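You operate a simulated robot arm through the tools that you are given. There is no shell and no other tool. Be economical: measure what you need, move in short steps, check, and stop when the job is done.

The job below is to be done with a simulated two-armed robot. You get a single attempt, and the scene is never put back.

Task
Wipe the green pipe's seal clean, then grease it afresh.
Fine: yellow pad, then white pad from the blue tub; hold the pipe; put both pads back. Set down upright: yellow pad, white pad. A coat counts when it lies all over at full strength: go over it till it gets no stronger. What is to be rubbed or washed off counts as gone when no trace of it is left.

It is judged by the outcome, as a careful person would: the job done as asked, and still so three seconds after it is handed in. It fails if anything else is knocked over, pushed out of place, dropped, spilled or broken. A push-on lid holds only when it is set on centred and level and pressed home; a screw cap is set on level and turned clockwise until tight.

Robot
Two 7-joint arms with two-finger parallel grippers on one trunk, on a base that drives. Base frame: it is fixed to the floor where the robot stands at the start and does not move with it; the origin is under the middle of the robot, x ahead of it, y to its left, z up; the surface under the hand at the start is at about z = 90. Readings come in cm, rad, newtons and seconds.
The left shoulder is at the start at [7, 16.3, 124.5], the right one opposite. With the tool pointing down near the work surface each hand reaches from about 38 to 88 cm from the robot's upright axis, wherever it stands, measured 20 degrees to its own side. Places, roughly: blue grease tub [60, -10, 90]. Payload 3.43 kg a hand.
Tool frame (each hand has its own): the origin (TCP) lies between the finger pads and is the grasp point; the fingertips stand 3.4 cm ahead of it; z points along the fingers, y is the line along which they close. The gripper opens to 12.8 cm. The fingers are 2.4 cm wide and 1.2 cm thick; the gripper's body (4.8 by 13 cm) begins 9.6 cm behind the TCP.
Orientation is that of the tool frame in the base frame, as a unit quaternion [x, y, z, w]. With the fingers straight down and closing along the base's y, the tool's x points along the base's -x, its y along +y and its z along -z.

Tools
- The arms move only by the tool step_arm. It takes "left_series", "right_series" or both (then of equal length, played together; a hand with none holds still); each is a list of rows, each a list of 7 numbers: the shift along the tool's x, y, z in cm, then the turn, a rotation vector about the tool's x, y, z in rad, then the closure, from 0 (fully open) to 1 (shut). In form: [[tx, ty, tz, rx, ry, rz, claw], ...]. A call has 1 to 10 rows; each row shifts and turns the commanded pose from where the row before left it, along the tool's axes as they then stand. A row lasts 0.2 s, in which the tool goes at most 5 cm and 0.15 rad; a call with a longer step from one row to the next is refused whole, and so is a gripper value outside its range. Where a pose cannot be reached the arm comes as near as it can. A force on the tool above 40 N (or 10 N above the force at the start of the call, whichever is more), or a blocked arm, ends the call early, and 0.2 s more pass. Each finger travels about 15.3 cm/s and halts on what it meets, pressing with about 34 N; the grip force reading is that of the motor and also rises with nothing between the fingers. The clock runs only during rows and for 0.2 s after the last one: add rows that do not move to give the fingers time. The reply holds the time, the measured pose of the TCP, the force on the tool along the base axes, the opening and the grip force, in the units named above and with some noise, with the torque about the TCP (base axes, N m) and any sound that the robot's microphone picked up.
- Cameras (640 x 400 px; columns grow to the right, rows downward): "scene" is now at [13.73, 0.93, 147.7]; the picture's right is [0.10, -1.00, 0.00], its down [-0.54, -0.05, -0.84] and it looks along [0.83, 0.08, -0.54] (base axes); focal length 214 px, centre (320, 200). "left" rides on the left gripper at [7.6, 1.1, -16] in its tool frame; the picture's right is [-0.15, 0.99, 0.00], its down [-0.88, -0.13, -0.46] and it looks along [-0.45, -0.07, 0.89] (tool axes); focal length 234 px, centre (320, 200). "right" rides on the right gripper at [7.6, -1.1, -16] in its tool frame; the picture's right is [0.15, 0.99, 0.00], its down [-0.88, 0.13, -0.46] and it looks along [-0.45, 0.07, 0.89] (tool axes); focal length 234 px, centre (320, 200). There is no depth. A picture from a camera that has moved, and an enlarged one, comes with that camera's place and axes in the base frame and with its lens.
- get_image(camera): a new picture of that camera. It takes no simulated time.
- raise_lower(by): slides the trunk up (or, below 0, down) by that many cm; the arms and the scene camera ride with it, the base frame stays. It gives what a move gives, with no picture.
- base_move(legs): drives the robot by 1 to 6 legs, each [ahead, left, turn to the left] in cm, cm and rad, along the robot's own axes; the way and the turn of a leg run together, so that a leg with both is an arc; at most 150 cm and 3.142 rad a leg. The arms and the cameras ride along, it lands a little off, and it stops where it bumps. It gives what a move gives.
- aim_head(pan, tilt): turns the head with the scene camera to pan (to the left, within 1.501 rad either way) and tilt (down, from -0.506 to 1.204), counted from straight ahead of the robot. It gives what a move gives.
- zoom(camera, box): a new picture of the part [left, top, right, bottom] of that camera's present view, enlarged. It takes no simulated time.
- finish_job(): hands the job in; it is judged then, once.

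Go step by step. Nothing tells you exact positions but the pictures and the camera data: compare them with the known pose of the tool, close in by small moves and look again before you grip or let go. The budget is 120 turns and 100 pictures, counting those below and the enlarged ones. Unless the task says otherwise, let go and move clear before handing in, and close with one line.

The tools are called after "Emit:" by a JSON object that holds its "op" and its "data". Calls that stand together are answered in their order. step_arm: Moves the arms, as the interface text tells. Its arguments: {"type":"object","properties":{"left_series":{"type":"array","items":{"type":"array","items":{"type":"number"}}},"right_series":{"type":"array","items":{"type":"array","items":{"type":"number"}}}},"required":[]} The other tools are called the same way: raise_lower (by) slides the trunk up or down; base_move (legs) drives the base; aim_head (pan, tilt) turns the head that bears the scene camera; get_image (camera) takes a picture; zoom (camera, box) takes an enlarged picture of a part of a camera's view; finish_job () hands the job in.

At the start:

```text
clock: 0.0
left_eef_pos: [53.15, 18.48, 138.14]
left_tcp_rot: [-0.001, 1.0, 0.0, 0.001]
left_contact_force: [-0.2, -0.4, 0.5]
left_torque: [0.02, -0.02, -0.01]
left_finger_gap: 12.81
left_grip_force: 0.0
right_eef_pos: [48.69, -18.66, 141.33]
right_tcp_rot: [0.0, 1.0, 0.0, 0.0]
right_contact_force: [-0.4, 0.9, -0.1]
right_torque: [0.01, 0.04, -0.02]
right_finger_gap: 12.8
right_grip_force: 0.0
trunk travel left (down, up): [-72.5, 21.5]
robot x, y, heading: [-0.0, -0.37, 0.001]
head pan, tilt: [0.096, 0.576]
```

scene: 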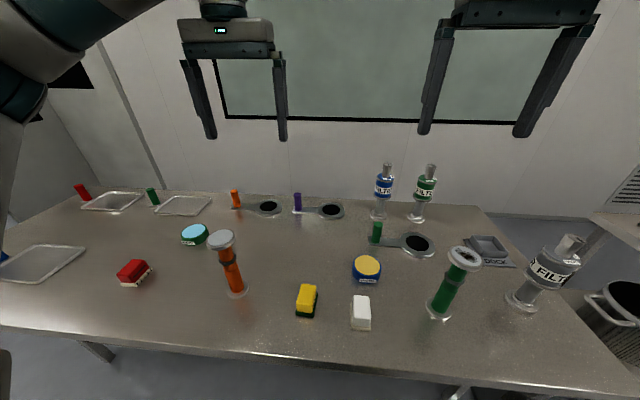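
right: 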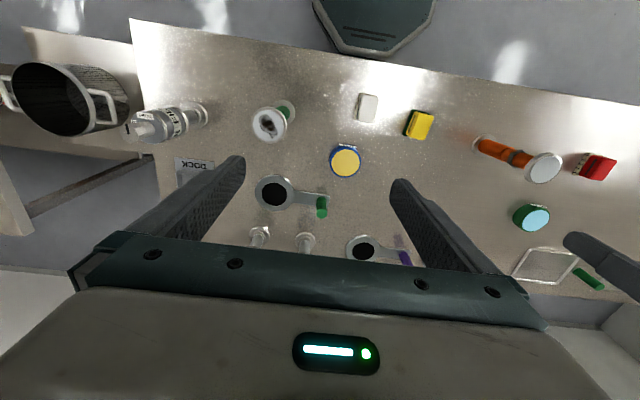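
left: 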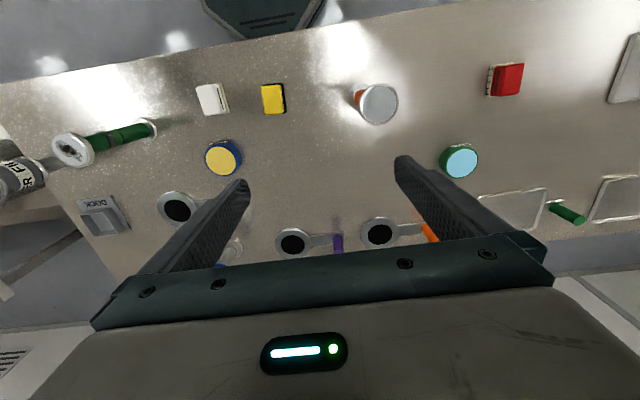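

I see the green pipe at right front, yellow and white pads near the front centre, and the blue tub with a yellow lid. I'll zoom in to understand the objects.

Emit:
{"op": "zoom", "data": {"camera": "scene", "box": [280, 220, 520, 370]}}

Emit:
{"op": "zoom", "data": {"camera": "right", "box": [230, 70, 470, 220]}}

```text
2.67 times, centred on (400, 295) of scene
camera zoom: at [13.73, 0.93, 147.7], right [0.1, -1.0, 0.0], down [-0.54, -0.05, -0.84], along [0.83, 0.08, -0.54], focal length 572 px, centre (107, -53)
```

zoom: 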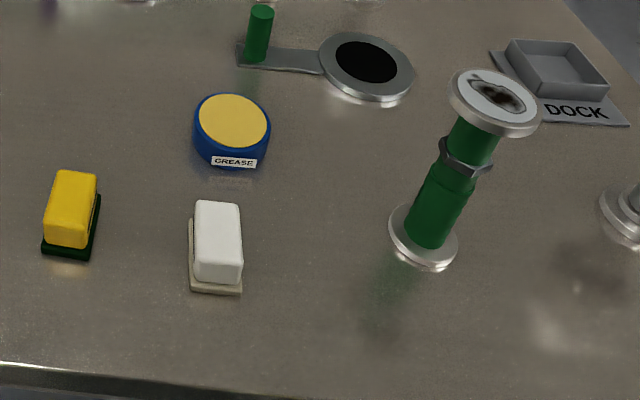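

```text
2.67 times, centred on (350, 145) of right
camera zoom: at [41.15, -19.88, 157.33], right [-0.15, 0.99, 0.0], down [0.88, 0.13, 0.46], along [0.45, 0.07, -0.89], focal length 624 px, centre (240, 347)
```

zoom: 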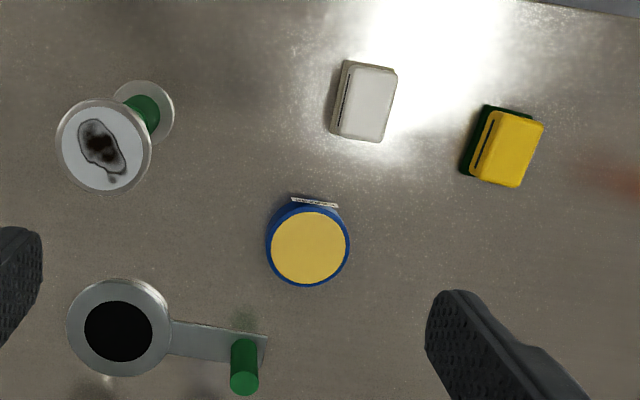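

The pipe stands at about (49.5,-28) with its fouled top seal near z≈111. The white pad is at about (45,-7), the yellow at about (47,8), and the tub at (60,-9.5). The right hand will hold the pipe and the left will do the pads, so I'll shift the base right a little.

Emit:
{"op": "base_move", "data": {"legs": [[0, -12, 0]]}}

Emit:
{"op": "aim_head", "data": {"pan": 0.0, "tilt": 0.8}}

Emit:
{"op": "get_image", "data": {"camera": "scene"}}

Emit:
{"op": "get_image", "data": {"camera": "left"}}

```text
clock: 1.2
left_eef_pos: [53.03, 6.83, 138.05]
left_tcp_rot: [-0.001, 1.0, -0.001, -0.001]
left_contact_force: [0.7, 0.7, 0.3]
left_torque: [-0.01, -0.02, 0.01]
left_finger_gap: 12.78
left_grip_force: 0.0
right_eef_pos: [48.63, -30.43, 141.38]
right_tcp_rot: [0.0, 1.0, -0.001, 0.0]
right_contact_force: [0.3, 0.2, -0.4]
right_torque: [-0.01, -0.03, 0.04]
right_finger_gap: 12.77
right_grip_force: 0.0
trunk travel left (down, up): [-72.5, 21.5]
robot x, y, heading: [0.03, -12.08, -0.002]
head pan, tilt: [0.096, 0.576]
```

```text
clock: 2.0
left_eef_pos: [53.03, 6.51, 138.29]
left_tcp_rot: [-0.002, 1.0, 0.0, -0.001]
left_contact_force: [-0.5, -0.3, -0.2]
left_torque: [0.01, 0.0, 0.03]
left_finger_gap: 12.79
left_grip_force: 0.1
right_eef_pos: [48.76, -30.59, 141.27]
right_tcp_rot: [0.001, 1.0, 0.0, 0.0]
right_contact_force: [0.2, 0.2, -0.5]
right_torque: [0.06, 0.03, -0.03]
right_finger_gap: 12.83
right_grip_force: 0.0
trunk travel left (down, up): [-72.5, 21.5]
robot x, y, heading: [-0.11, -11.85, -0.002]
head pan, tilt: [0.0, 0.799]
```

```text
94 pictures are left
camera scene: at [12.92, -11.88, 145.8], right [0.0, -1.0, 0.0], down [-0.72, 0.0, -0.7], along [0.7, 0.0, -0.72], focal length 214 px, centre (320, 200)
```

scene: 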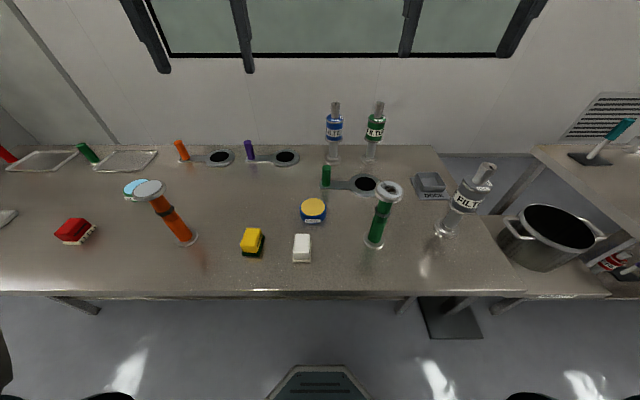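

```text
93 pictures are left
camera left: at [45.55, 7.66, 154.29], right [0.15, 0.99, 0.0], down [0.88, -0.13, 0.46], along [0.45, -0.07, -0.89], focal length 234 px, centre (320, 200)
```

left: 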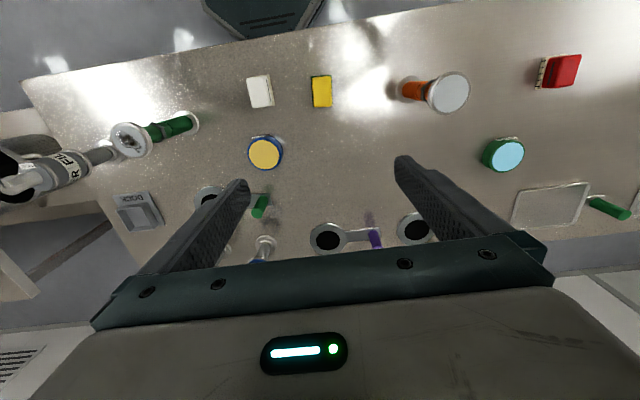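

I'll zoom for shape details of the pads, the tub and the pipe.

Emit:
{"op": "zoom", "data": {"camera": "left", "box": [230, 60, 350, 180]}}

Emit:
{"op": "zoom", "data": {"camera": "scene", "box": [230, 170, 420, 280]}}

Emit:
{"op": "zoom", "data": {"camera": "scene", "box": [350, 170, 430, 260]}}

```text
3.33 times, centred on (290, 120) of left
camera zoom: at [45.55, 7.66, 154.29], right [0.15, 0.99, 0.0], down [0.88, -0.13, 0.46], along [0.45, -0.07, -0.89], focal length 781 px, centre (420, 467)
```

zoom: 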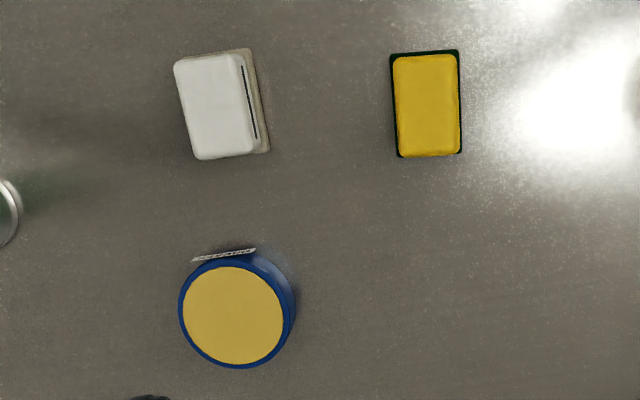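

```text
3.37 times, centred on (325, 225) of scene
camera zoom: at [12.92, -11.88, 145.8], right [0.0, -1.0, 0.0], down [-0.72, 0.0, -0.7], along [0.7, 0.0, -0.72], focal length 722 px, centre (303, 116)
```

zoom: 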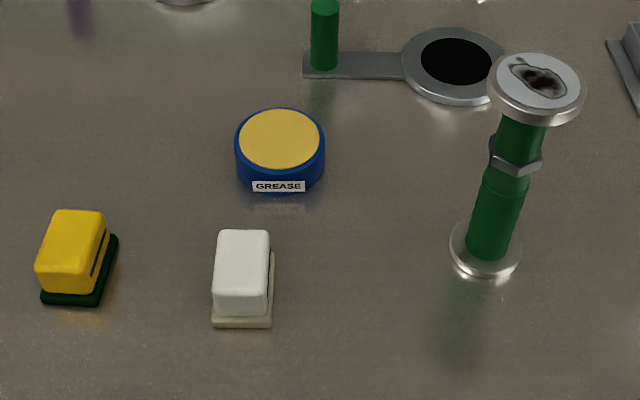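

```text
4.44 times, centred on (390, 215) of scene
camera zoom: at [12.92, -11.88, 145.8], right [0.0, -1.0, 0.0], down [-0.72, 0.0, -0.7], along [0.7, 0.0, -0.72], focal length 953 px, centre (9, 133)
```

zoom: 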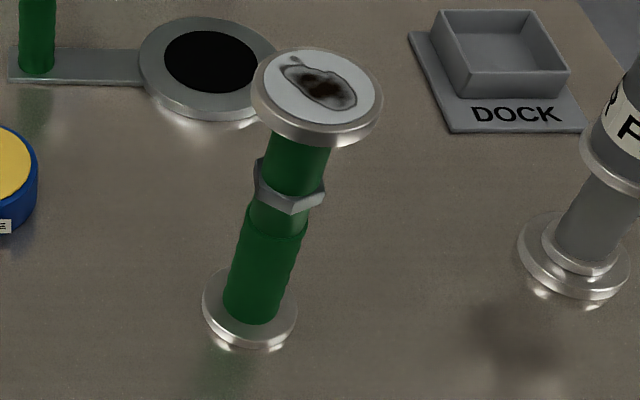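

The yellow pad is at (48,7.6), yaw about -0.09. The white pad is at (45.9,-6.7), the tub at (60.7,-9.8) with its top at z≈93.4, and the pipe at about (50,-28.4) with its top at about 110. I'll back the base off for arm room and look at the pipe from the right camera.

Emit:
{"op": "base_move", "data": {"legs": [[-8, 0, 0]]}}

Emit:
{"op": "get_image", "data": {"camera": "right"}}

```text
clock: 3.0
left_eef_pos: [45.61, 6.68, 137.97]
left_tcp_rot: [-0.001, 1.0, 0.0, -0.002]
left_contact_force: [0.4, 0.0, 0.7]
left_torque: [0.0, 0.06, 0.0]
left_finger_gap: 12.8
left_grip_force: 0.1
right_eef_pos: [41.36, -30.42, 141.19]
right_tcp_rot: [0.0, 1.0, 0.0, -0.002]
right_contact_force: [-0.3, 0.8, 0.2]
right_torque: [-0.02, 0.06, 0.01]
right_finger_gap: 12.81
right_grip_force: 0.1
trunk travel left (down, up): [-72.5, 21.5]
robot x, y, heading: [-7.9, -11.68, 0.001]
head pan, tilt: [0.0, 0.799]
```

```text
89 pictures are left
camera right: at [33.74, -31.65, 157.17], right [-0.15, 0.99, 0.0], down [0.88, 0.13, 0.45], along [0.45, 0.07, -0.89], focal length 234 px, centre (320, 200)
```

right: 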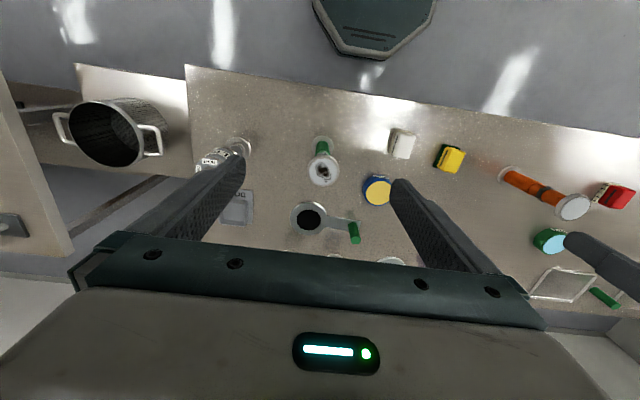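

Pipe axis is at about (50.6,-28.4). I'll now turn the right hand to a nearly level, forward-left pointing posture up high.

Emit:
{"op": "step_arm", "data": {"right_series": [[0, 0, 0, 0, 0, -0.122, 0], [0, 0, 0, 0, 0, -0.122, 0], [0, 0, 0, 0, 0, -0.122, 0], [0, 0, 0, 0, 0, -0.122, 0], [0, 0, 0, 0, 0, -0.122, 0], [0, 0, 0, 0, -0.136, 0, 0], [0, 0, 0, 0, -0.136, 0, 0], [0, 0, 0, 0, -0.136, 0, 0], [0, 0, 0, 0, -0.136, 0, 0], [0, 0, 0, 0, -0.136, 0, 0]]}}

Emit:
{"op": "step_arm", "data": {"right_series": [[0, 0, 0, 0, -0.136, 0, 0], [0, 0, 0, 0, -0.136, 0, 0], [0, 0, 0, 0, -0.136, 0, 0], [0, 0, 0, 0, -0.136, 0, 0], [0, 0, 0, 0, 0, 0, 0], [0, 0, 0, 0, 0, 0, 0]]}}

Emit:
{"op": "get_image", "data": {"camera": "scene"}}

```text
clock: 5.2
left_eef_pos: [45.26, 6.6, 138.1]
left_tcp_rot: [-0.001, 1.0, 0.0, 0.0]
left_contact_force: [0.3, -0.4, -0.7]
left_torque: [0.05, 0.01, 0.0]
left_finger_gap: 12.79
left_grip_force: 0.0
right_eef_pos: [40.8, -30.66, 141.33]
right_tcp_rot: [-0.283, 0.899, 0.101, 0.319]
right_contact_force: [0.4, 0.2, 0.6]
right_torque: [0.01, 0.0, 0.03]
right_finger_gap: 12.79
right_grip_force: 0.1
trunk travel left (down, up): [-72.5, 21.5]
robot x, y, heading: [-7.63, -11.75, -0.001]
head pan, tilt: [0.0, 0.799]
```

```text
clock: 6.6
left_eef_pos: [45.19, 6.68, 138.28]
left_tcp_rot: [0.0, 1.0, 0.0, 0.0]
left_contact_force: [-0.1, 0.2, 0.3]
left_torque: [0.0, -0.02, -0.01]
left_finger_gap: 12.79
left_grip_force: 0.0
right_eef_pos: [40.77, -30.44, 141.31]
right_tcp_rot: [-0.246, 0.781, 0.172, 0.547]
right_contact_force: [0.8, 0.2, 0.0]
right_torque: [-0.02, -0.01, -0.02]
right_finger_gap: 12.8
right_grip_force: 0.0
trunk travel left (down, up): [-72.5, 21.5]
robot x, y, heading: [-7.81, -11.96, 0.004]
head pan, tilt: [0.0, 0.799]
```

```text
88 pictures are left
camera scene: at [5.06, -11.71, 145.79], right [0.0, -1.0, 0.0], down [-0.72, 0.0, -0.7], along [0.7, 0.0, -0.72], focal length 214 px, centre (320, 200)
```

scene: 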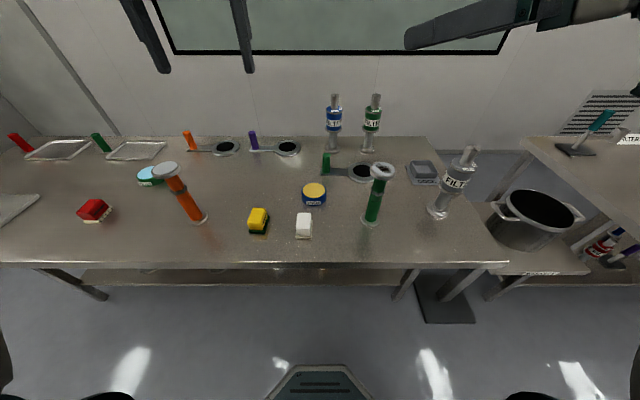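

Orientation is right: tool z is (.77,.54,-.34). I'll lower it to a pre-grasp spot 13 cm short of the pipe.

Emit:
{"op": "step_arm", "data": {"right_series": [[4.12, -0.44, 1.14, 0, 0, 0, 0], [4.12, -0.44, 1.14, 0, 0, 0, 0], [4.12, -0.44, 1.14, 0, 0, 0, 0], [4.12, -0.44, 1.14, 0, 0, 0, 0], [4.12, -0.44, 1.14, 0, 0, 0, 0], [4.12, -0.44, 1.14, 0, 0, 0, 0], [4.12, -0.44, 1.14, 0, 0, 0, 0], [4.12, -0.44, 1.14, 0, 0, 0, 0], [4.12, -0.44, 1.14, 0, 0, 0, 0], [0, 0, 0, 0, 0, 0, 0]]}}

Emit:
{"op": "get_image", "data": {"camera": "right"}}

Emit:
{"op": "get_image", "data": {"camera": "scene"}}

```text
clock: 8.8
left_eef_pos: [45.2, 6.76, 138.15]
left_tcp_rot: [-0.001, 1.0, 0.0, 0.0]
left_contact_force: [-0.2, -0.7, 0.3]
left_torque: [-0.02, 0.02, 0.0]
left_finger_gap: 12.82
left_grip_force: 0.1
right_eef_pos: [45.79, -37.44, 105.49]
right_tcp_rot: [-0.246, 0.781, 0.172, 0.548]
right_contact_force: [0.7, 1.3, -0.2]
right_torque: [-0.02, 0.01, 0.01]
right_finger_gap: 12.77
right_grip_force: 0.1
right hand out of reach, approached as far as the arm can: row 2, 3, 4, 5, 6
trunk travel left (down, up): [-72.5, 21.5]
robot x, y, heading: [-8.24, -11.73, -0.002]
head pan, tilt: [0.0, 0.799]
```

```text
87 pictures are left
camera right: at [32.01, -48.5, 103.77], right [-0.61, 0.78, -0.14], down [-0.18, 0.03, 0.98], along [0.77, 0.62, 0.12], focal length 234 px, centre (320, 200)
```

right: 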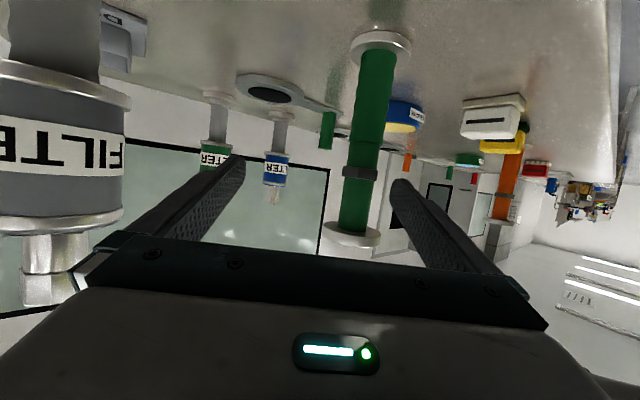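

```text
86 pictures are left
camera scene: at [5.06, -11.71, 145.8], right [0.0, -1.0, 0.0], down [-0.72, 0.0, -0.7], along [0.7, 0.0, -0.72], focal length 214 px, centre (320, 200)
```

scene: 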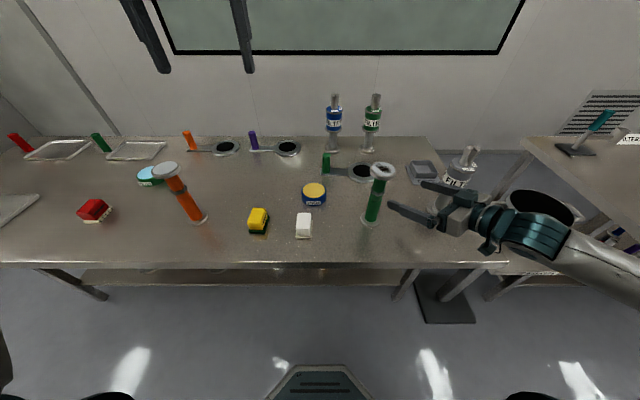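

The arm swung around its reach but is clear of things: TCP is (45.8,-37.4,105.5) and the pipe lies about 5 cm to tool +y. I'll align sideways and in height before advancing.

Emit:
{"op": "step_arm", "data": {"right_series": [[1.7, 2.5, 0, 0, 0, 0, 0], [1.7, 2.5, 0, 0, 0, 0, 0], [0, 0, 0, 0, 0, 0, 0]]}}

Emit:
{"op": "get_image", "data": {"camera": "right"}}

Emit:
{"op": "zoom", "data": {"camera": "scene", "box": [340, 150, 500, 260]}}

```text
clock: 9.6
left_eef_pos: [45.28, 6.6, 138.2]
left_tcp_rot: [-0.001, 1.0, 0.0, -0.001]
left_contact_force: [0.6, 0.1, 0.0]
left_torque: [0.01, 0.03, -0.01]
left_finger_gap: 12.81
left_grip_force: 0.0
right_eef_pos: [42.43, -34.47, 101.93]
right_tcp_rot: [-0.246, 0.78, 0.173, 0.548]
right_contact_force: [-0.7, -0.3, 0.8]
right_torque: [0.02, -0.02, 0.01]
right_finger_gap: 12.81
right_grip_force: 0.0
right hand out of reach, approached as far as the arm can: row 2
trunk travel left (down, up): [-72.5, 21.5]
robot x, y, heading: [-8.01, -11.94, -0.002]
head pan, tilt: [0.0, 0.799]
```

```text
85 pictures are left
camera right: at [28.73, -45.5, 100.14], right [-0.61, 0.78, -0.14], down [-0.18, 0.03, 0.98], along [0.77, 0.62, 0.12], focal length 234 px, centre (320, 200)
```

right: 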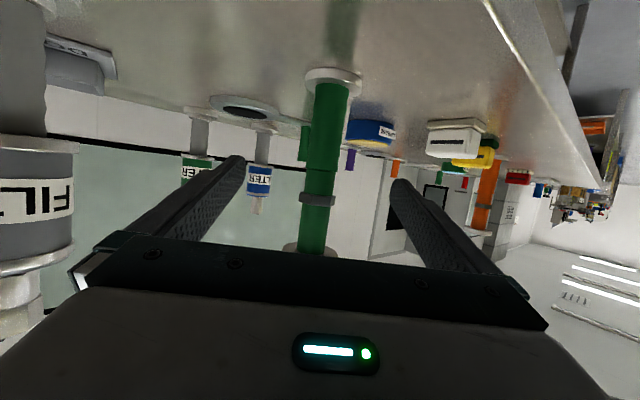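

```text
3.64 times, centred on (420, 205) of scene
camera zoom: at [5.07, -11.76, 145.79], right [0.0, -1.0, 0.0], down [-0.72, 0.0, -0.7], along [0.7, 0.0, -0.72], focal length 780 px, centre (-44, 182)
```

zoom: 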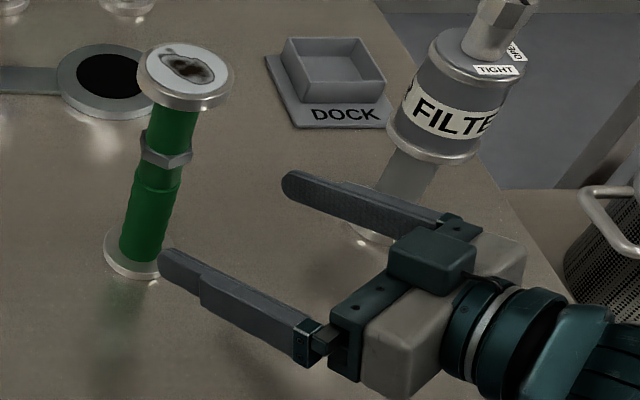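

Pipe is well centred between the fingers. I'll advance about 10.8 cm along the tool axis with a 0.5 cm side shift.

Emit:
{"op": "step_arm", "data": {"right_series": [[0, 0.55, 2.0, 0, 0, 0, 0], [0, 0, 3, 0, 0, 0, 0], [0, 0, 3, 0, 0, 0, 0], [0, 0, 2.8, 0, 0, 0, 0], [0, 0, 0, 0, 0, 0, 0]]}}

Emit:
{"op": "get_image", "data": {"camera": "right"}}

Emit:
{"op": "zoom", "data": {"camera": "scene", "box": [340, 150, 500, 260]}}

```text
clock: 10.8
left_eef_pos: [45.04, 6.65, 138.23]
left_tcp_rot: [-0.001, 1.0, 0.0, 0.0]
left_contact_force: [-0.4, 0.1, -0.3]
left_torque: [-0.03, -0.02, -0.02]
left_finger_gap: 12.81
left_grip_force: 0.1
right_eef_pos: [50.35, -28.39, 98.19]
right_tcp_rot: [-0.245, 0.781, 0.172, 0.548]
right_contact_force: [0.3, 0.5, -0.3]
right_torque: [-0.02, 0.03, 0.05]
right_finger_gap: 12.82
right_grip_force: 0.1
trunk travel left (down, up): [-72.5, 21.5]
robot x, y, heading: [-8.01, -12.03, 0.003]
head pan, tilt: [0.0, 0.799]
```

```text
83 pictures are left
camera right: at [36.61, -39.31, 96.42], right [-0.61, 0.78, -0.14], down [-0.18, 0.03, 0.98], along [0.77, 0.62, 0.12], focal length 234 px, centre (320, 200)
```

right: 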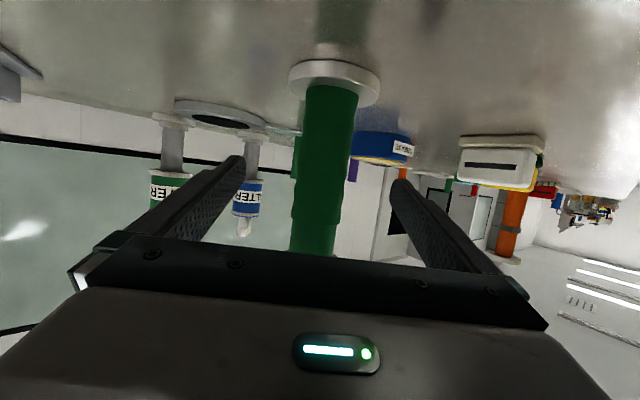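

```text
3.64 times, centred on (420, 205) of scene
camera zoom: at [4.98, -11.78, 145.8], right [0.0, -1.0, 0.0], down [-0.72, 0.0, -0.7], along [0.7, 0.0, -0.72], focal length 780 px, centre (-44, 182)
```

zoom: 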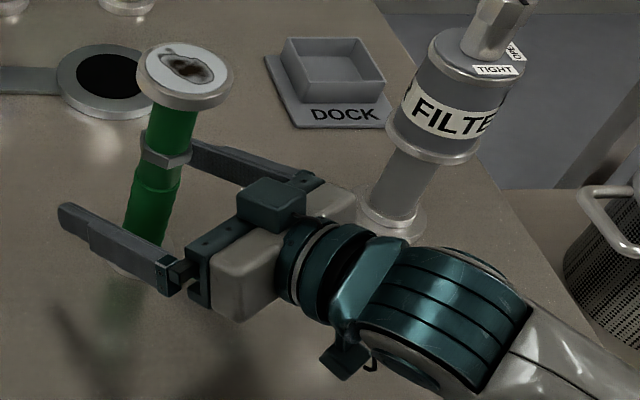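

Fingers straddle the pipe. I'll close gradually.

Emit:
{"op": "step_arm", "data": {"right_series": [[0, 0.15, 0, 0, 0, 0, 0.3], [0, 0, 0, 0, 0, 0, 0.5], [0, 0, 0, 0, 0, 0, 0.62], [0, 0, 0, 0, 0, 0, 0.67]]}}

Emit:
{"op": "get_image", "data": {"camera": "right"}}

```text
clock: 11.8
left_eef_pos: [45.17, 6.71, 138.14]
left_tcp_rot: [-0.001, 1.0, 0.0, 0.001]
left_contact_force: [-0.1, -0.4, -0.2]
left_torque: [-0.01, -0.02, 0.02]
left_finger_gap: 12.8
left_grip_force: 0.0
right_eef_pos: [50.33, -28.1, 98.07]
right_tcp_rot: [-0.245, 0.781, 0.172, 0.548]
right_contact_force: [1.6, 0.7, -0.6]
right_torque: [0.0, 0.02, -0.02]
right_finger_gap: 4.23
right_grip_force: 0.1
trunk travel left (down, up): [-72.5, 21.5]
robot x, y, heading: [-7.71, -11.93, 0.002]
head pan, tilt: [0.0, 0.799]
```

```text
81 pictures are left
camera right: at [36.57, -39.1, 96.43], right [-0.61, 0.78, -0.14], down [-0.18, 0.03, 0.98], along [0.77, 0.62, 0.12], focal length 234 px, centre (320, 200)
```

right: 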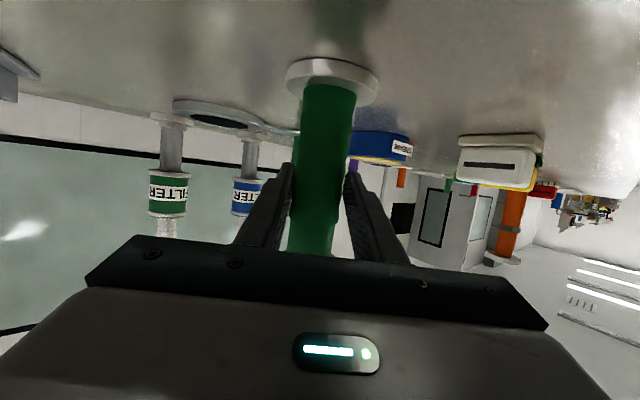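

Centred. I'll close fully for a firm hold.

Emit:
{"op": "step_arm", "data": {"right_series": [[0, 0, 0, 0, 0, 0, 0.69], [0, 0, 0, 0, 0, 0, 0.71], [0, 0, 0, 0, 0, 0, 0.73], [0, 0, 0, 0, 0, 0, 0.8], [0, 0, 0, 0, 0, 0, 1], [0, 0, 0, 0, 0, 0, 1]]}}

Emit:
{"op": "zoom", "data": {"camera": "scene", "box": [340, 150, 500, 260]}}

Emit:
{"op": "get_image", "data": {"camera": "left"}}

```text
clock: 13.2
left_eef_pos: [45.24, 6.71, 138.17]
left_tcp_rot: [-0.001, 1.0, 0.0, 0.0]
left_contact_force: [0.9, 0.2, -0.8]
left_torque: [-0.01, -0.02, -0.02]
left_finger_gap: 12.8
left_grip_force: 0.0
right_eef_pos: [50.29, -28.06, 98.15]
right_tcp_rot: [-0.245, 0.781, 0.172, 0.548]
right_contact_force: [0.4, -0.8, 1.2]
right_torque: [-0.02, -0.02, -0.02]
right_finger_gap: 3.68
right_grip_force: 34.0
trunk travel left (down, up): [-72.5, 21.5]
robot x, y, heading: [-7.92, -11.85, 0.003]
head pan, tilt: [0.0, 0.799]
```

```text
3.64 times, centred on (420, 205) of scene
camera zoom: at [5.06, -11.74, 145.79], right [0.0, -1.0, 0.0], down [-0.72, 0.0, -0.7], along [0.7, 0.0, -0.72], focal length 780 px, centre (-44, 182)
```

zoom: 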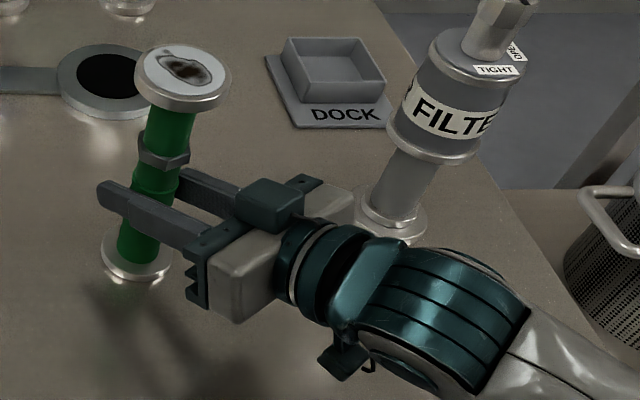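

```text
79 pictures are left
camera left: at [37.7, 7.84, 154.25], right [0.14, 0.99, 0.0], down [0.88, -0.13, 0.46], along [0.45, -0.07, -0.89], focal length 234 px, centre (320, 200)
```

left: 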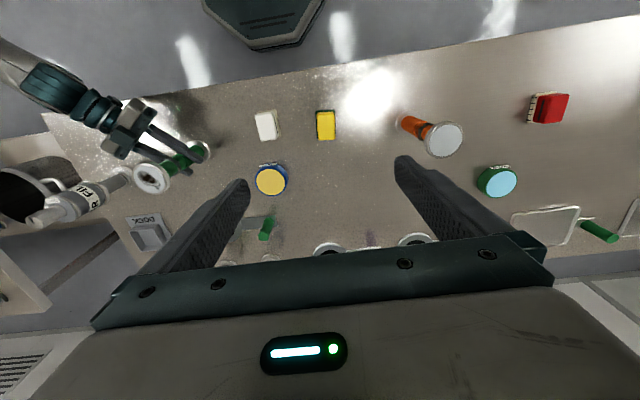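

The pipe is gripped firmly and still upright. Next I bring the left hand down above the yellow pad.

Emit:
{"op": "step_arm", "data": {"left_series": [[-0.7, 0.22, 4.9, 0, 0, 0.03, 0], [-0.7, 0.22, 4.9, 0, 0, 0.03, 0], [-0.7, 0.22, 4.9, 0, 0, 0.03, 0], [-0.7, 0.22, 4.9, 0, 0, 0, 0], [0, 0, 4.9, 0, 0, 0, 0], [0, 0, 4.5, 0, 0, 0, 0], [0, 0, 0, 0, 0, 0, 0]]}}

Emit:
{"op": "get_image", "data": {"camera": "left"}}

Emit:
{"op": "zoom", "data": {"camera": "scene", "box": [220, 140, 340, 260]}}

```text
clock: 14.8
left_eef_pos: [48.18, 7.41, 109.27]
left_tcp_rot: [0.043, 0.999, 0.001, 0.0]
left_contact_force: [0.4, -0.7, -0.5]
left_torque: [0.02, 0.0, 0.01]
left_finger_gap: 12.8
left_grip_force: 0.1
right_eef_pos: [50.38, -28.04, 98.07]
right_tcp_rot: [-0.246, 0.781, 0.173, 0.547]
right_contact_force: [0.5, 0.4, 0.4]
right_torque: [0.01, 0.02, 0.02]
right_finger_gap: 3.66
right_grip_force: 34.1
trunk travel left (down, up): [-72.5, 21.5]
robot x, y, heading: [-7.72, -11.96, -0.001]
head pan, tilt: [0.0, 0.799]
```

```text
78 pictures are left
camera left: at [40.74, 9.19, 125.44], right [0.23, 0.97, 0.0], down [0.87, -0.21, 0.46], along [0.44, -0.11, -0.89], focal length 234 px, centre (320, 200)
```

left: 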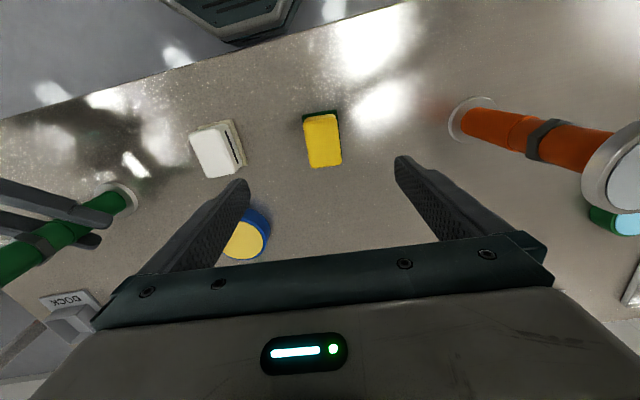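

```text
3.33 times, centred on (280, 200) of scene
camera zoom: at [5.05, -11.74, 145.79], right [0.0, -1.0, 0.0], down [-0.72, 0.0, -0.7], along [0.7, 0.0, -0.72], focal length 715 px, centre (453, 200)
```

zoom: 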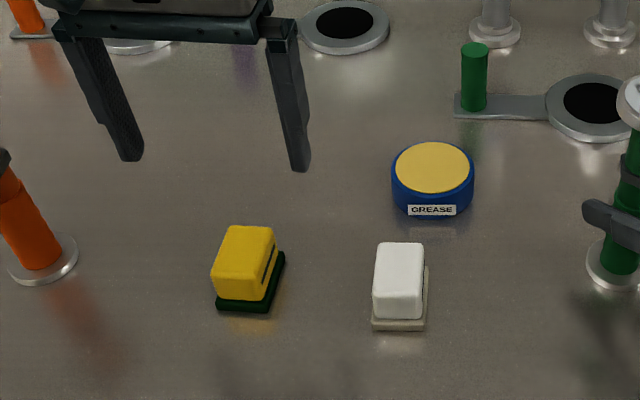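

The pad is about 0.5 cm off in tool x and y. I'll correct and descend most of the way.

Emit:
{"op": "step_arm", "data": {"left_series": [[0.5, 0.5, 3.5, 0, 0, 0.03, 0.2], [0, 0, 3.5, 0, 0, 0, 0.3], [0, 0, 3.0, 0, 0, 0, 0.3], [0, 0, 0, 0, 0, 0, 0.3]]}}

Emit:
{"op": "get_image", "data": {"camera": "left"}}

Emit:
{"op": "zoom", "data": {"camera": "scene", "box": [220, 160, 320, 260]}}

```text
clock: 15.8
left_eef_pos: [47.57, 7.9, 99.2]
left_tcp_rot: [0.057, 0.998, 0.0, 0.0]
left_contact_force: [0.2, -0.3, 1.0]
left_torque: [-0.01, 0.03, 0.01]
left_finger_gap: 8.97
left_grip_force: 0.1
right_eef_pos: [50.24, -27.97, 98.21]
right_tcp_rot: [-0.245, 0.782, 0.171, 0.548]
right_contact_force: [-0.3, -0.5, 0.2]
right_torque: [0.0, 0.02, -0.03]
right_finger_gap: 3.68
right_grip_force: 33.9
trunk travel left (down, up): [-72.5, 21.5]
robot x, y, heading: [-8.03, -11.95, 0.003]
head pan, tilt: [0.0, 0.799]
```

```text
76 pictures are left
camera left: at [40.31, 9.93, 115.22], right [0.26, 0.97, 0.0], down [0.86, -0.23, 0.46], along [0.44, -0.12, -0.89], focal length 234 px, centre (320, 200)
```

left: 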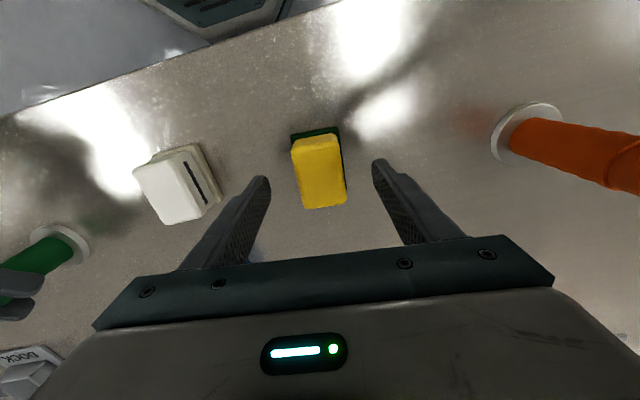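

```text
4.00 times, centred on (270, 210) of scene
camera zoom: at [5.05, -11.74, 145.79], right [0.0, -1.0, 0.0], down [-0.72, 0.0, -0.7], along [0.7, 0.0, -0.72], focal length 858 px, centre (520, 160)
```

zoom: 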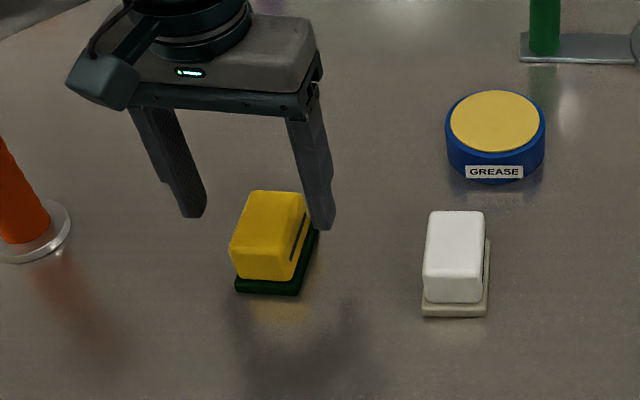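

Aligned well. I'll descend to grip height and close gently.

Emit:
{"op": "step_arm", "data": {"left_series": [[0.2, -0.1, 2.0, 0, 0, 0, 0.3], [0, 0, 1.6, 0, 0, 0, 0.3], [0, 0, 0, 0, 0, 0, 0.5], [0, 0, 0, 0, 0, 0, 0.6], [0, 0, 0, 0, 0, 0, 0.65], [0, 0, 0, 0, 0, 0, 0.7], [0, 0, 0, 0, 0, 0, 0.8], [0, 0, 0, 0, 0, 0, 1], [0, 0, 0, 0, 0, 0, 1]]}}

Emit:
{"op": "get_image", "data": {"camera": "left"}}

Emit:
{"op": "zoom", "data": {"camera": "scene", "box": [220, 160, 320, 260]}}

```text
clock: 17.8
left_eef_pos: [47.29, 7.93, 95.54]
left_tcp_rot: [0.06, 0.998, 0.0, 0.0]
left_contact_force: [-0.4, 0.6, -0.3]
left_torque: [0.02, 0.01, -0.02]
left_finger_gap: 4.33
left_grip_force: 34.0
right_eef_pos: [50.27, -28.02, 98.08]
right_tcp_rot: [-0.245, 0.781, 0.172, 0.548]
right_contact_force: [-0.7, 0.8, 0.2]
right_torque: [0.01, 0.0, -0.06]
right_finger_gap: 3.71
right_grip_force: 33.5
trunk travel left (down, up): [-72.5, 21.5]
robot x, y, heading: [-7.89, -11.88, 0.004]
head pan, tilt: [0.0, 0.799]
```

```text
74 pictures are left
camera left: at [39.97, 9.97, 111.58], right [0.26, 0.97, 0.0], down [0.86, -0.23, 0.46], along [0.44, -0.12, -0.89], focal length 234 px, centre (320, 200)
```

left: 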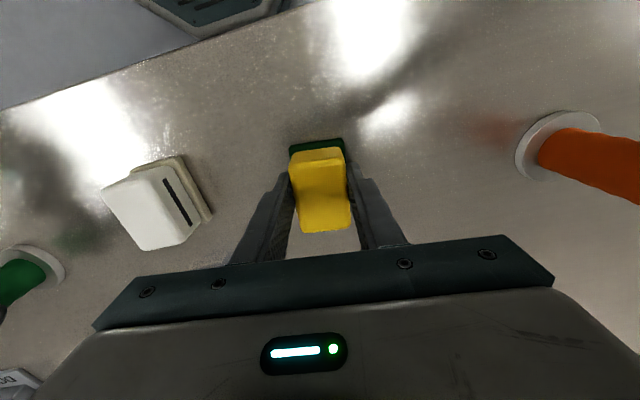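

```text
4.00 times, centred on (270, 210) of scene
camera zoom: at [5.05, -11.73, 145.79], right [0.0, -1.0, 0.0], down [-0.72, 0.0, -0.7], along [0.7, 0.0, -0.72], focal length 858 px, centre (520, 160)
```

zoom: 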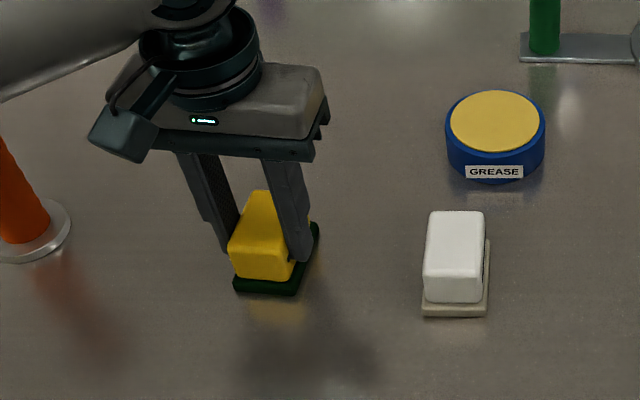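

Gripped, with the pad bottom 5.5 cm under the TCP. I'll lift and carry it over above the seal.

Emit:
{"op": "step_arm", "data": {"left_series": [[0, 0, -2, 0, 0, 0, 1], [0, 0, -5, 0, 0, 0, 1], [0, 0, -5, 0, 0, 0, 1], [0, 0, -5, 0, 0, 0, 1], [0, 0, -5, 0, 0, 0, 1], [0, 0, -5, 0, 0, 0, 1], [0, 0, 0, 0, 0, 0, 1]]}}

Emit:
{"op": "step_arm", "data": {"left_series": [[-0.93, -4.43, 0, 0, 0, 0, 1], [-0.93, -4.43, 0, 0, 0, 0, 1], [-0.93, -4.43, 0, 0, 0, 0, 1], [-0.93, -4.43, 0, 0, 0, 0, 1], [-0.93, -4.43, 0, 0, 0, 0, 1], [-0.93, -4.43, 0, 0, 0, 0, 1], [-0.93, -4.43, 0, 0, 0, 0, 1], [-0.93, -4.43, 0, 0, 0, 0, 1], [0, 0, 0, 0, 0, 0, 1]]}}

Emit:
{"op": "get_image", "data": {"camera": "left"}}

Emit:
{"op": "zoom", "data": {"camera": "scene", "box": [320, 110, 440, 230]}}

```text
clock: 19.4
left_eef_pos: [47.57, 8.0, 122.78]
left_tcp_rot: [0.059, 0.998, 0.001, -0.002]
left_contact_force: [0.1, 1.2, -1.2]
left_torque: [-0.02, -0.03, -0.02]
left_finger_gap: 4.31
left_grip_force: 33.9
right_eef_pos: [50.22, -28.07, 98.04]
right_tcp_rot: [-0.245, 0.781, 0.172, 0.548]
right_contact_force: [-1.3, -1.7, 0.6]
right_torque: [0.0, 0.03, 0.04]
right_finger_gap: 3.69
right_grip_force: 34.2
trunk travel left (down, up): [-72.5, 21.5]
robot x, y, heading: [-8.1, -11.79, 0.001]
head pan, tilt: [0.0, 0.799]
```

```text
clock: 21.4
left_eef_pos: [50.71, -28.03, 122.62]
left_tcp_rot: [0.059, 0.998, -0.002, -0.001]
left_contact_force: [-0.1, 0.6, -0.9]
left_torque: [-0.03, 0.01, 0.01]
left_finger_gap: 4.31
left_grip_force: 34.3
right_eef_pos: [50.26, -27.85, 98.13]
right_tcp_rot: [-0.246, 0.782, 0.172, 0.547]
right_contact_force: [-1.0, -1.2, 1.4]
right_torque: [0.01, 0.03, 0.01]
right_finger_gap: 3.67
right_grip_force: 34.0
trunk travel left (down, up): [-72.5, 21.5]
robot x, y, heading: [-7.81, -11.91, -0.002]
head pan, tilt: [0.0, 0.799]
```

```text
72 pictures are left
camera left: at [43.35, -25.97, 138.64], right [0.26, 0.97, 0.0], down [0.86, -0.23, 0.46], along [0.44, -0.12, -0.89], focal length 234 px, centre (320, 200)
```

left: 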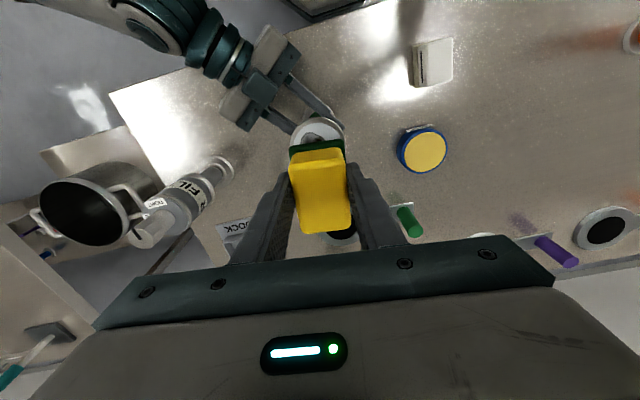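

```text
3.33 times, centred on (380, 170) of scene
camera zoom: at [5.05, -11.62, 145.79], right [0.0, -1.0, 0.0], down [-0.72, 0.0, -0.7], along [0.7, 0.0, -0.72], focal length 715 px, centre (120, 300)
```

zoom: 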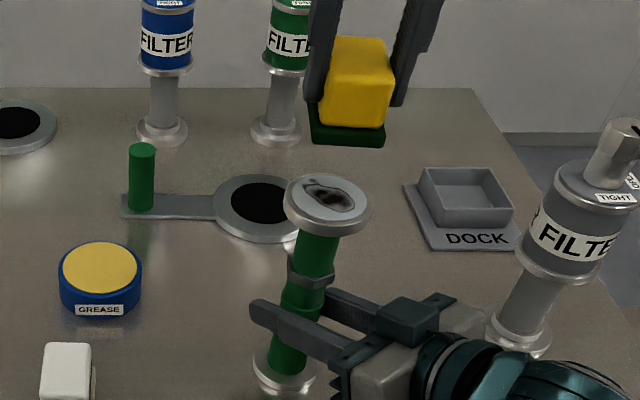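

The pad is about 0.8 cm too far ahead, so I'll shift it back and descend until it just touches.

Emit:
{"op": "step_arm", "data": {"left_series": [[0.8, -0.2, 3, 0, 0, 0, 1], [0, 0, 3, 0, 0, 0, 1], [0, 0, 0.5, 0, 0, 0, 1], [0, 0, 0, 0, 0, 0, 1]]}}

Emit:
{"op": "zoom", "data": {"camera": "scene", "box": [320, 110, 440, 230]}}

```text
clock: 22.4
left_eef_pos: [49.8, -28.12, 116.35]
left_tcp_rot: [0.058, 0.998, -0.002, 0.001]
left_contact_force: [3.1, 0.4, 27.8]
left_torque: [0.11, -0.13, -0.01]
left_finger_gap: 4.34
left_grip_force: 33.8
right_eef_pos: [50.23, -28.09, 97.97]
right_tcp_rot: [-0.245, 0.781, 0.171, 0.548]
right_contact_force: [4.5, -0.9, -4.2]
right_torque: [0.14, -0.59, -0.02]
right_finger_gap: 3.66
right_grip_force: 33.3
trunk travel left (down, up): [-72.5, 21.5]
robot x, y, heading: [-7.45, -12.11, -0.002]
head pan, tilt: [0.0, 0.799]
```

```text
3.33 times, centred on (380, 170) of scene
camera zoom: at [4.97, -11.68, 145.83], right [0.0, -1.0, 0.0], down [-0.72, 0.0, -0.7], along [0.7, 0.0, -0.72], focal length 715 px, centre (120, 300)
```

zoom: 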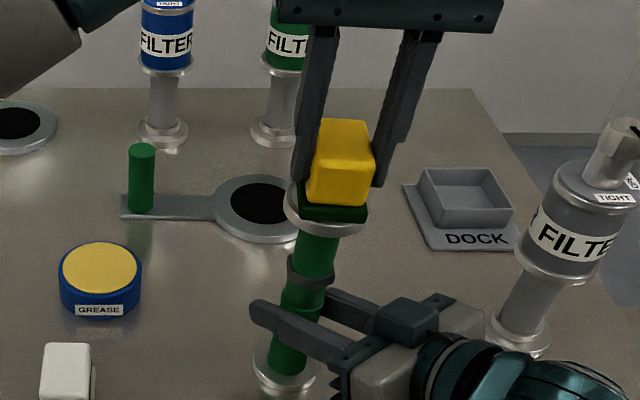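

Already in contact at about 28 N, so I'll ease off slightly and wipe with small strokes.

Emit:
{"op": "step_arm", "data": {"left_series": [[0, 0, -0.2, 0, 0, 0, 1], [0, 1, 0, 0, 0, 0, 1], [0, -1, 0, 0, 0, 0, 1], [0, -1, 0, 0, 0, 0, 1], [0, 1, 0, 0, 0, 0, 1]]}}

```text
clock: 23.6
left_eef_pos: [49.66, -28.23, 116.26]
left_tcp_rot: [0.059, 0.998, 0.0, 0.0]
left_contact_force: [-0.3, -4.8, 7.8]
left_torque: [-0.16, -0.13, -0.08]
left_finger_gap: 4.31
left_grip_force: 34.0
right_eef_pos: [50.17, -27.94, 98.06]
right_tcp_rot: [-0.245, 0.781, 0.172, 0.548]
right_contact_force: [-0.1, 2.6, -1.3]
right_torque: [-0.65, 0.21, 0.05]
right_finger_gap: 3.67
right_grip_force: 33.7
trunk travel left (down, up): [-72.5, 21.5]
robot x, y, heading: [-7.57, -11.99, 0.003]
head pan, tilt: [0.0, 0.799]
```

Force is about 8 N, which is good. I'll stroke wider.

Emit:
{"op": "step_arm", "data": {"left_series": [[0.9, 1, 0, 0, 0, 0, 1], [0, 1, 0, 0, 0, 0, 1], [0, -2, 0, 0, 0, 0, 1], [0, -2, 0, 0, 0, 0, 1], [-0.9, 0, 0, 0, 0, 0, 1], [0, 2, 0, 0, 0, 0, 1], [0, 2, 0, 0, 0, 0, 1], [-0.9, 0, 0, 0, 0, 0, 1], [0, -2, 0, 0, 0, 0, 1], [0.9, -2, 0, 0, 0, 0, 1]]}}

Emit:
{"op": "step_arm", "data": {"left_series": [[0, 2, 0, 0, 0, 0, 1], [1, 0, 0, 0, 0, 0, 1], [-2, 0, 0, 0, 0, 0, 1], [2, 0.8, 0, 0, 0, 0, 1], [-2, 0, 0, 0, 0, 0, 1], [2, -1.6, 0, 0, 0, 0, 1], [-2, 0, 0, 0, 0, 0, 1], [1, 0.8, 0, 0, 0, 0, 1], [0, 0, -4, 0, 0, 0, 1], [0, 5, -4, 0, 0, 0, 1]]}}

Emit:
{"op": "zoom", "data": {"camera": "scene", "box": [340, 130, 420, 210]}}

```text
clock: 25.8
left_eef_pos: [49.48, -30.44, 116.41]
left_tcp_rot: [0.058, 0.998, -0.001, 0.0]
left_contact_force: [2.4, 3.3, 10.1]
left_torque: [0.31, 0.0, -0.14]
left_finger_gap: 4.3
left_grip_force: 34.6
right_eef_pos: [50.31, -28.07, 98.14]
right_tcp_rot: [-0.245, 0.781, 0.172, 0.549]
right_contact_force: [-4.3, -4.1, -3.6]
right_torque: [0.3, -0.12, 0.06]
right_finger_gap: 3.68
right_grip_force: 33.4
trunk travel left (down, up): [-72.5, 21.5]
robot x, y, heading: [-7.96, -11.68, 0.001]
head pan, tilt: [0.0, 0.799]
```

```text
refused: row 10 steps farther than a row can; nothing moved
```

```text
5.00 times, centred on (380, 170) of scene
camera zoom: at [4.98, -11.78, 145.8], right [0.0, -1.0, 0.0], down [-0.72, 0.0, -0.7], along [0.7, 0.0, -0.72], focal length 1072 px, centre (20, 350)
```

zoom: 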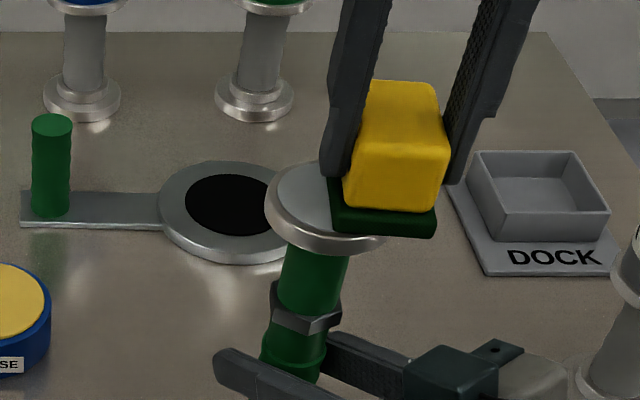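

Wiping works; the left part looks clean. I'll do the second set and lift off.

Emit:
{"op": "step_arm", "data": {"left_series": [[0, 2, 0, 0, 0, 0, 1], [1, 0, 0, 0, 0, 0, 1], [-2, 0, 0, 0, 0, 0, 1], [2, 0.8, 0, 0, 0, 0, 1], [-2, 0, 0, 0, 0, 0, 1], [2, -1.6, 0, 0, 0, 0, 1], [-2, 0, 0, 0, 0, 0, 1], [1, 0.8, 0, 0, 0, 0, 1], [0, 0, -4, 0, 0, 0, 1], [0, 0, -4, 0, 0, 0, 1]]}}

Emit:
{"op": "zoom", "data": {"camera": "scene", "box": [340, 130, 420, 210]}}

```text
clock: 28.0
left_eef_pos: [49.68, -28.25, 124.2]
left_tcp_rot: [0.06, 0.998, 0.0, -0.001]
left_contact_force: [-0.3, -0.4, -0.9]
left_torque: [0.05, -0.01, 0.06]
left_finger_gap: 4.33
left_grip_force: 34.0
right_eef_pos: [50.18, -28.14, 98.08]
right_tcp_rot: [-0.245, 0.781, 0.173, 0.548]
right_contact_force: [-0.5, 0.8, -0.3]
right_torque: [0.03, 0.0, 0.01]
right_finger_gap: 3.68
right_grip_force: 34.1
trunk travel left (down, up): [-72.5, 21.5]
robot x, y, heading: [-8.1, -12.28, -0.004]
head pan, tilt: [0.0, 0.799]
```

```text
5.00 times, centred on (380, 170) of scene
camera zoom: at [4.96, -11.81, 145.79], right [0.0, -1.0, 0.0], down [-0.72, 0.0, -0.7], along [0.7, 0.0, -0.72], focal length 1072 px, centre (20, 350)
```

zoom: 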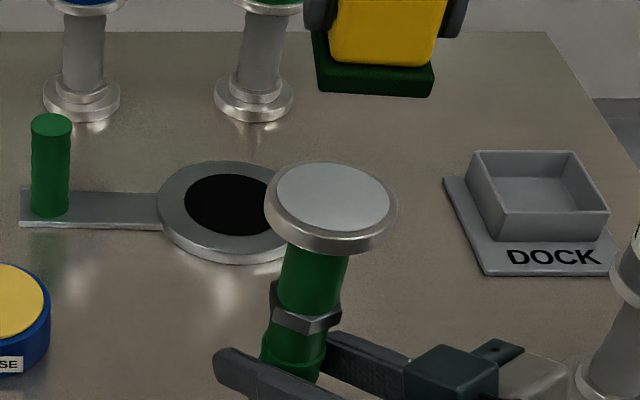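

The seal looks clean. I'll zoom in for faint traces.

Emit:
{"op": "zoom", "data": {"camera": "scene", "box": [368, 158, 396, 184]}}

```text
15.38 times, centred on (382, 171) of scene
camera zoom: at [4.96, -11.81, 145.79], right [0.0, -1.0, 0.0], down [-0.72, 0.0, -0.7], along [0.7, 0.0, -0.72], focal length 3300 px, centre (-634, 646)
```

zoom: 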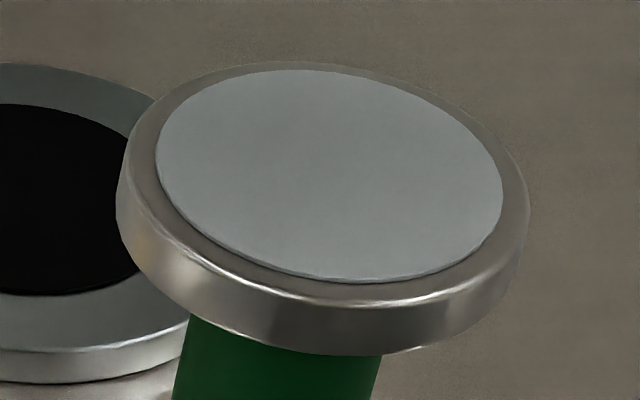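

It looks spotless, but I'll give one more pass for certainty.

Emit:
{"op": "step_arm", "data": {"left_series": [[0, 0, 4, 0, 0, 0, 1], [0, 0, 3.95, 0, 0, 0, 1], [1, 1.5, 0, 0, 0, 0, 1], [0, -3, 0, 0, 0, 0, 1], [-1, 0, 0, 0, 0, 0, 1], [0, 3, 0, 0, 0, 0, 1], [-1, 0, 0, 0, 0, 0, 1], [0, -3, 0, 0, 0, 0, 1], [1, 1.5, 0, 0, 0, 0, 1], [0, 0, 0, 0, 0, 0, 1]]}}

Emit:
{"op": "step_arm", "data": {"left_series": [[1.2, 0, 0, 0, 0, 0, 1], [-2.4, 0, 0, 0, 0, 0, 1], [2.4, 0, 0, 0, 0, 0, 1], [-1.2, 1.2, 0, 0, 0, 0, 1], [0, -2.4, 0, 0, 0, 0, 1], [0, 1.2, 0, 0, 0, 0, 1], [0, 0, -4, 0, 0, 0, 1], [0, 0, -4, 0, 0, 0, 1], [0, 0, 0, 0, 0, 0, 1]]}}

Emit:
{"op": "zoom", "data": {"camera": "scene", "box": [368, 158, 396, 184]}}

```text
clock: 30.2
left_eef_pos: [49.82, -28.31, 116.32]
left_tcp_rot: [0.058, 0.998, -0.001, -0.001]
left_contact_force: [0.7, 0.4, -1.0]
left_torque: [0.03, -0.01, -0.01]
left_finger_gap: 4.32
left_grip_force: 34.1
right_eef_pos: [50.23, -28.11, 98.09]
right_tcp_rot: [-0.245, 0.78, 0.173, 0.549]
right_contact_force: [-0.1, 1.0, 0.8]
right_torque: [-0.15, 0.16, -0.04]
right_finger_gap: 3.71
right_grip_force: 34.0
trunk travel left (down, up): [-72.5, 21.5]
robot x, y, heading: [-7.56, -11.71, 0.0]
head pan, tilt: [0.0, 0.799]
```

```text
clock: 32.2
left_eef_pos: [49.66, -28.25, 124.41]
left_tcp_rot: [0.059, 0.998, 0.001, 0.001]
left_contact_force: [-0.2, -0.4, -0.7]
left_torque: [0.01, 0.01, -0.01]
left_finger_gap: 4.3
left_grip_force: 34.1
right_eef_pos: [50.21, -28.13, 98.21]
right_tcp_rot: [-0.247, 0.781, 0.174, 0.548]
right_contact_force: [-1.1, 0.5, 3.9]
right_torque: [-0.03, -0.06, -0.04]
right_finger_gap: 3.66
right_grip_force: 33.9
trunk travel left (down, up): [-72.5, 21.5]
robot x, y, heading: [-7.35, -11.69, -0.003]
head pan, tilt: [0.0, 0.799]
```

```text
15.38 times, centred on (382, 171) of scene
camera zoom: at [5.01, -11.77, 145.8], right [0.0, -1.0, 0.0], down [-0.72, 0.0, -0.7], along [0.7, 0.0, -0.72], focal length 3300 px, centre (-634, 646)
```

zoom: 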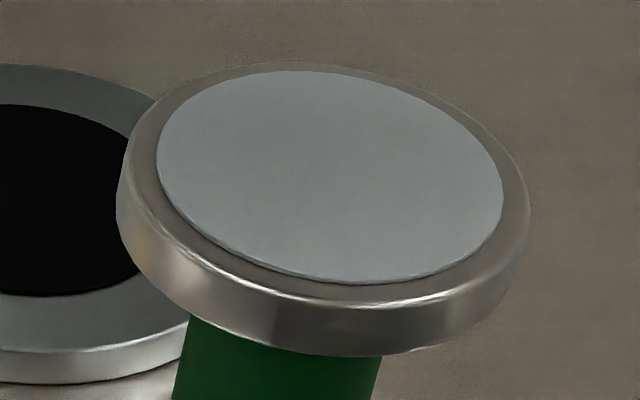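

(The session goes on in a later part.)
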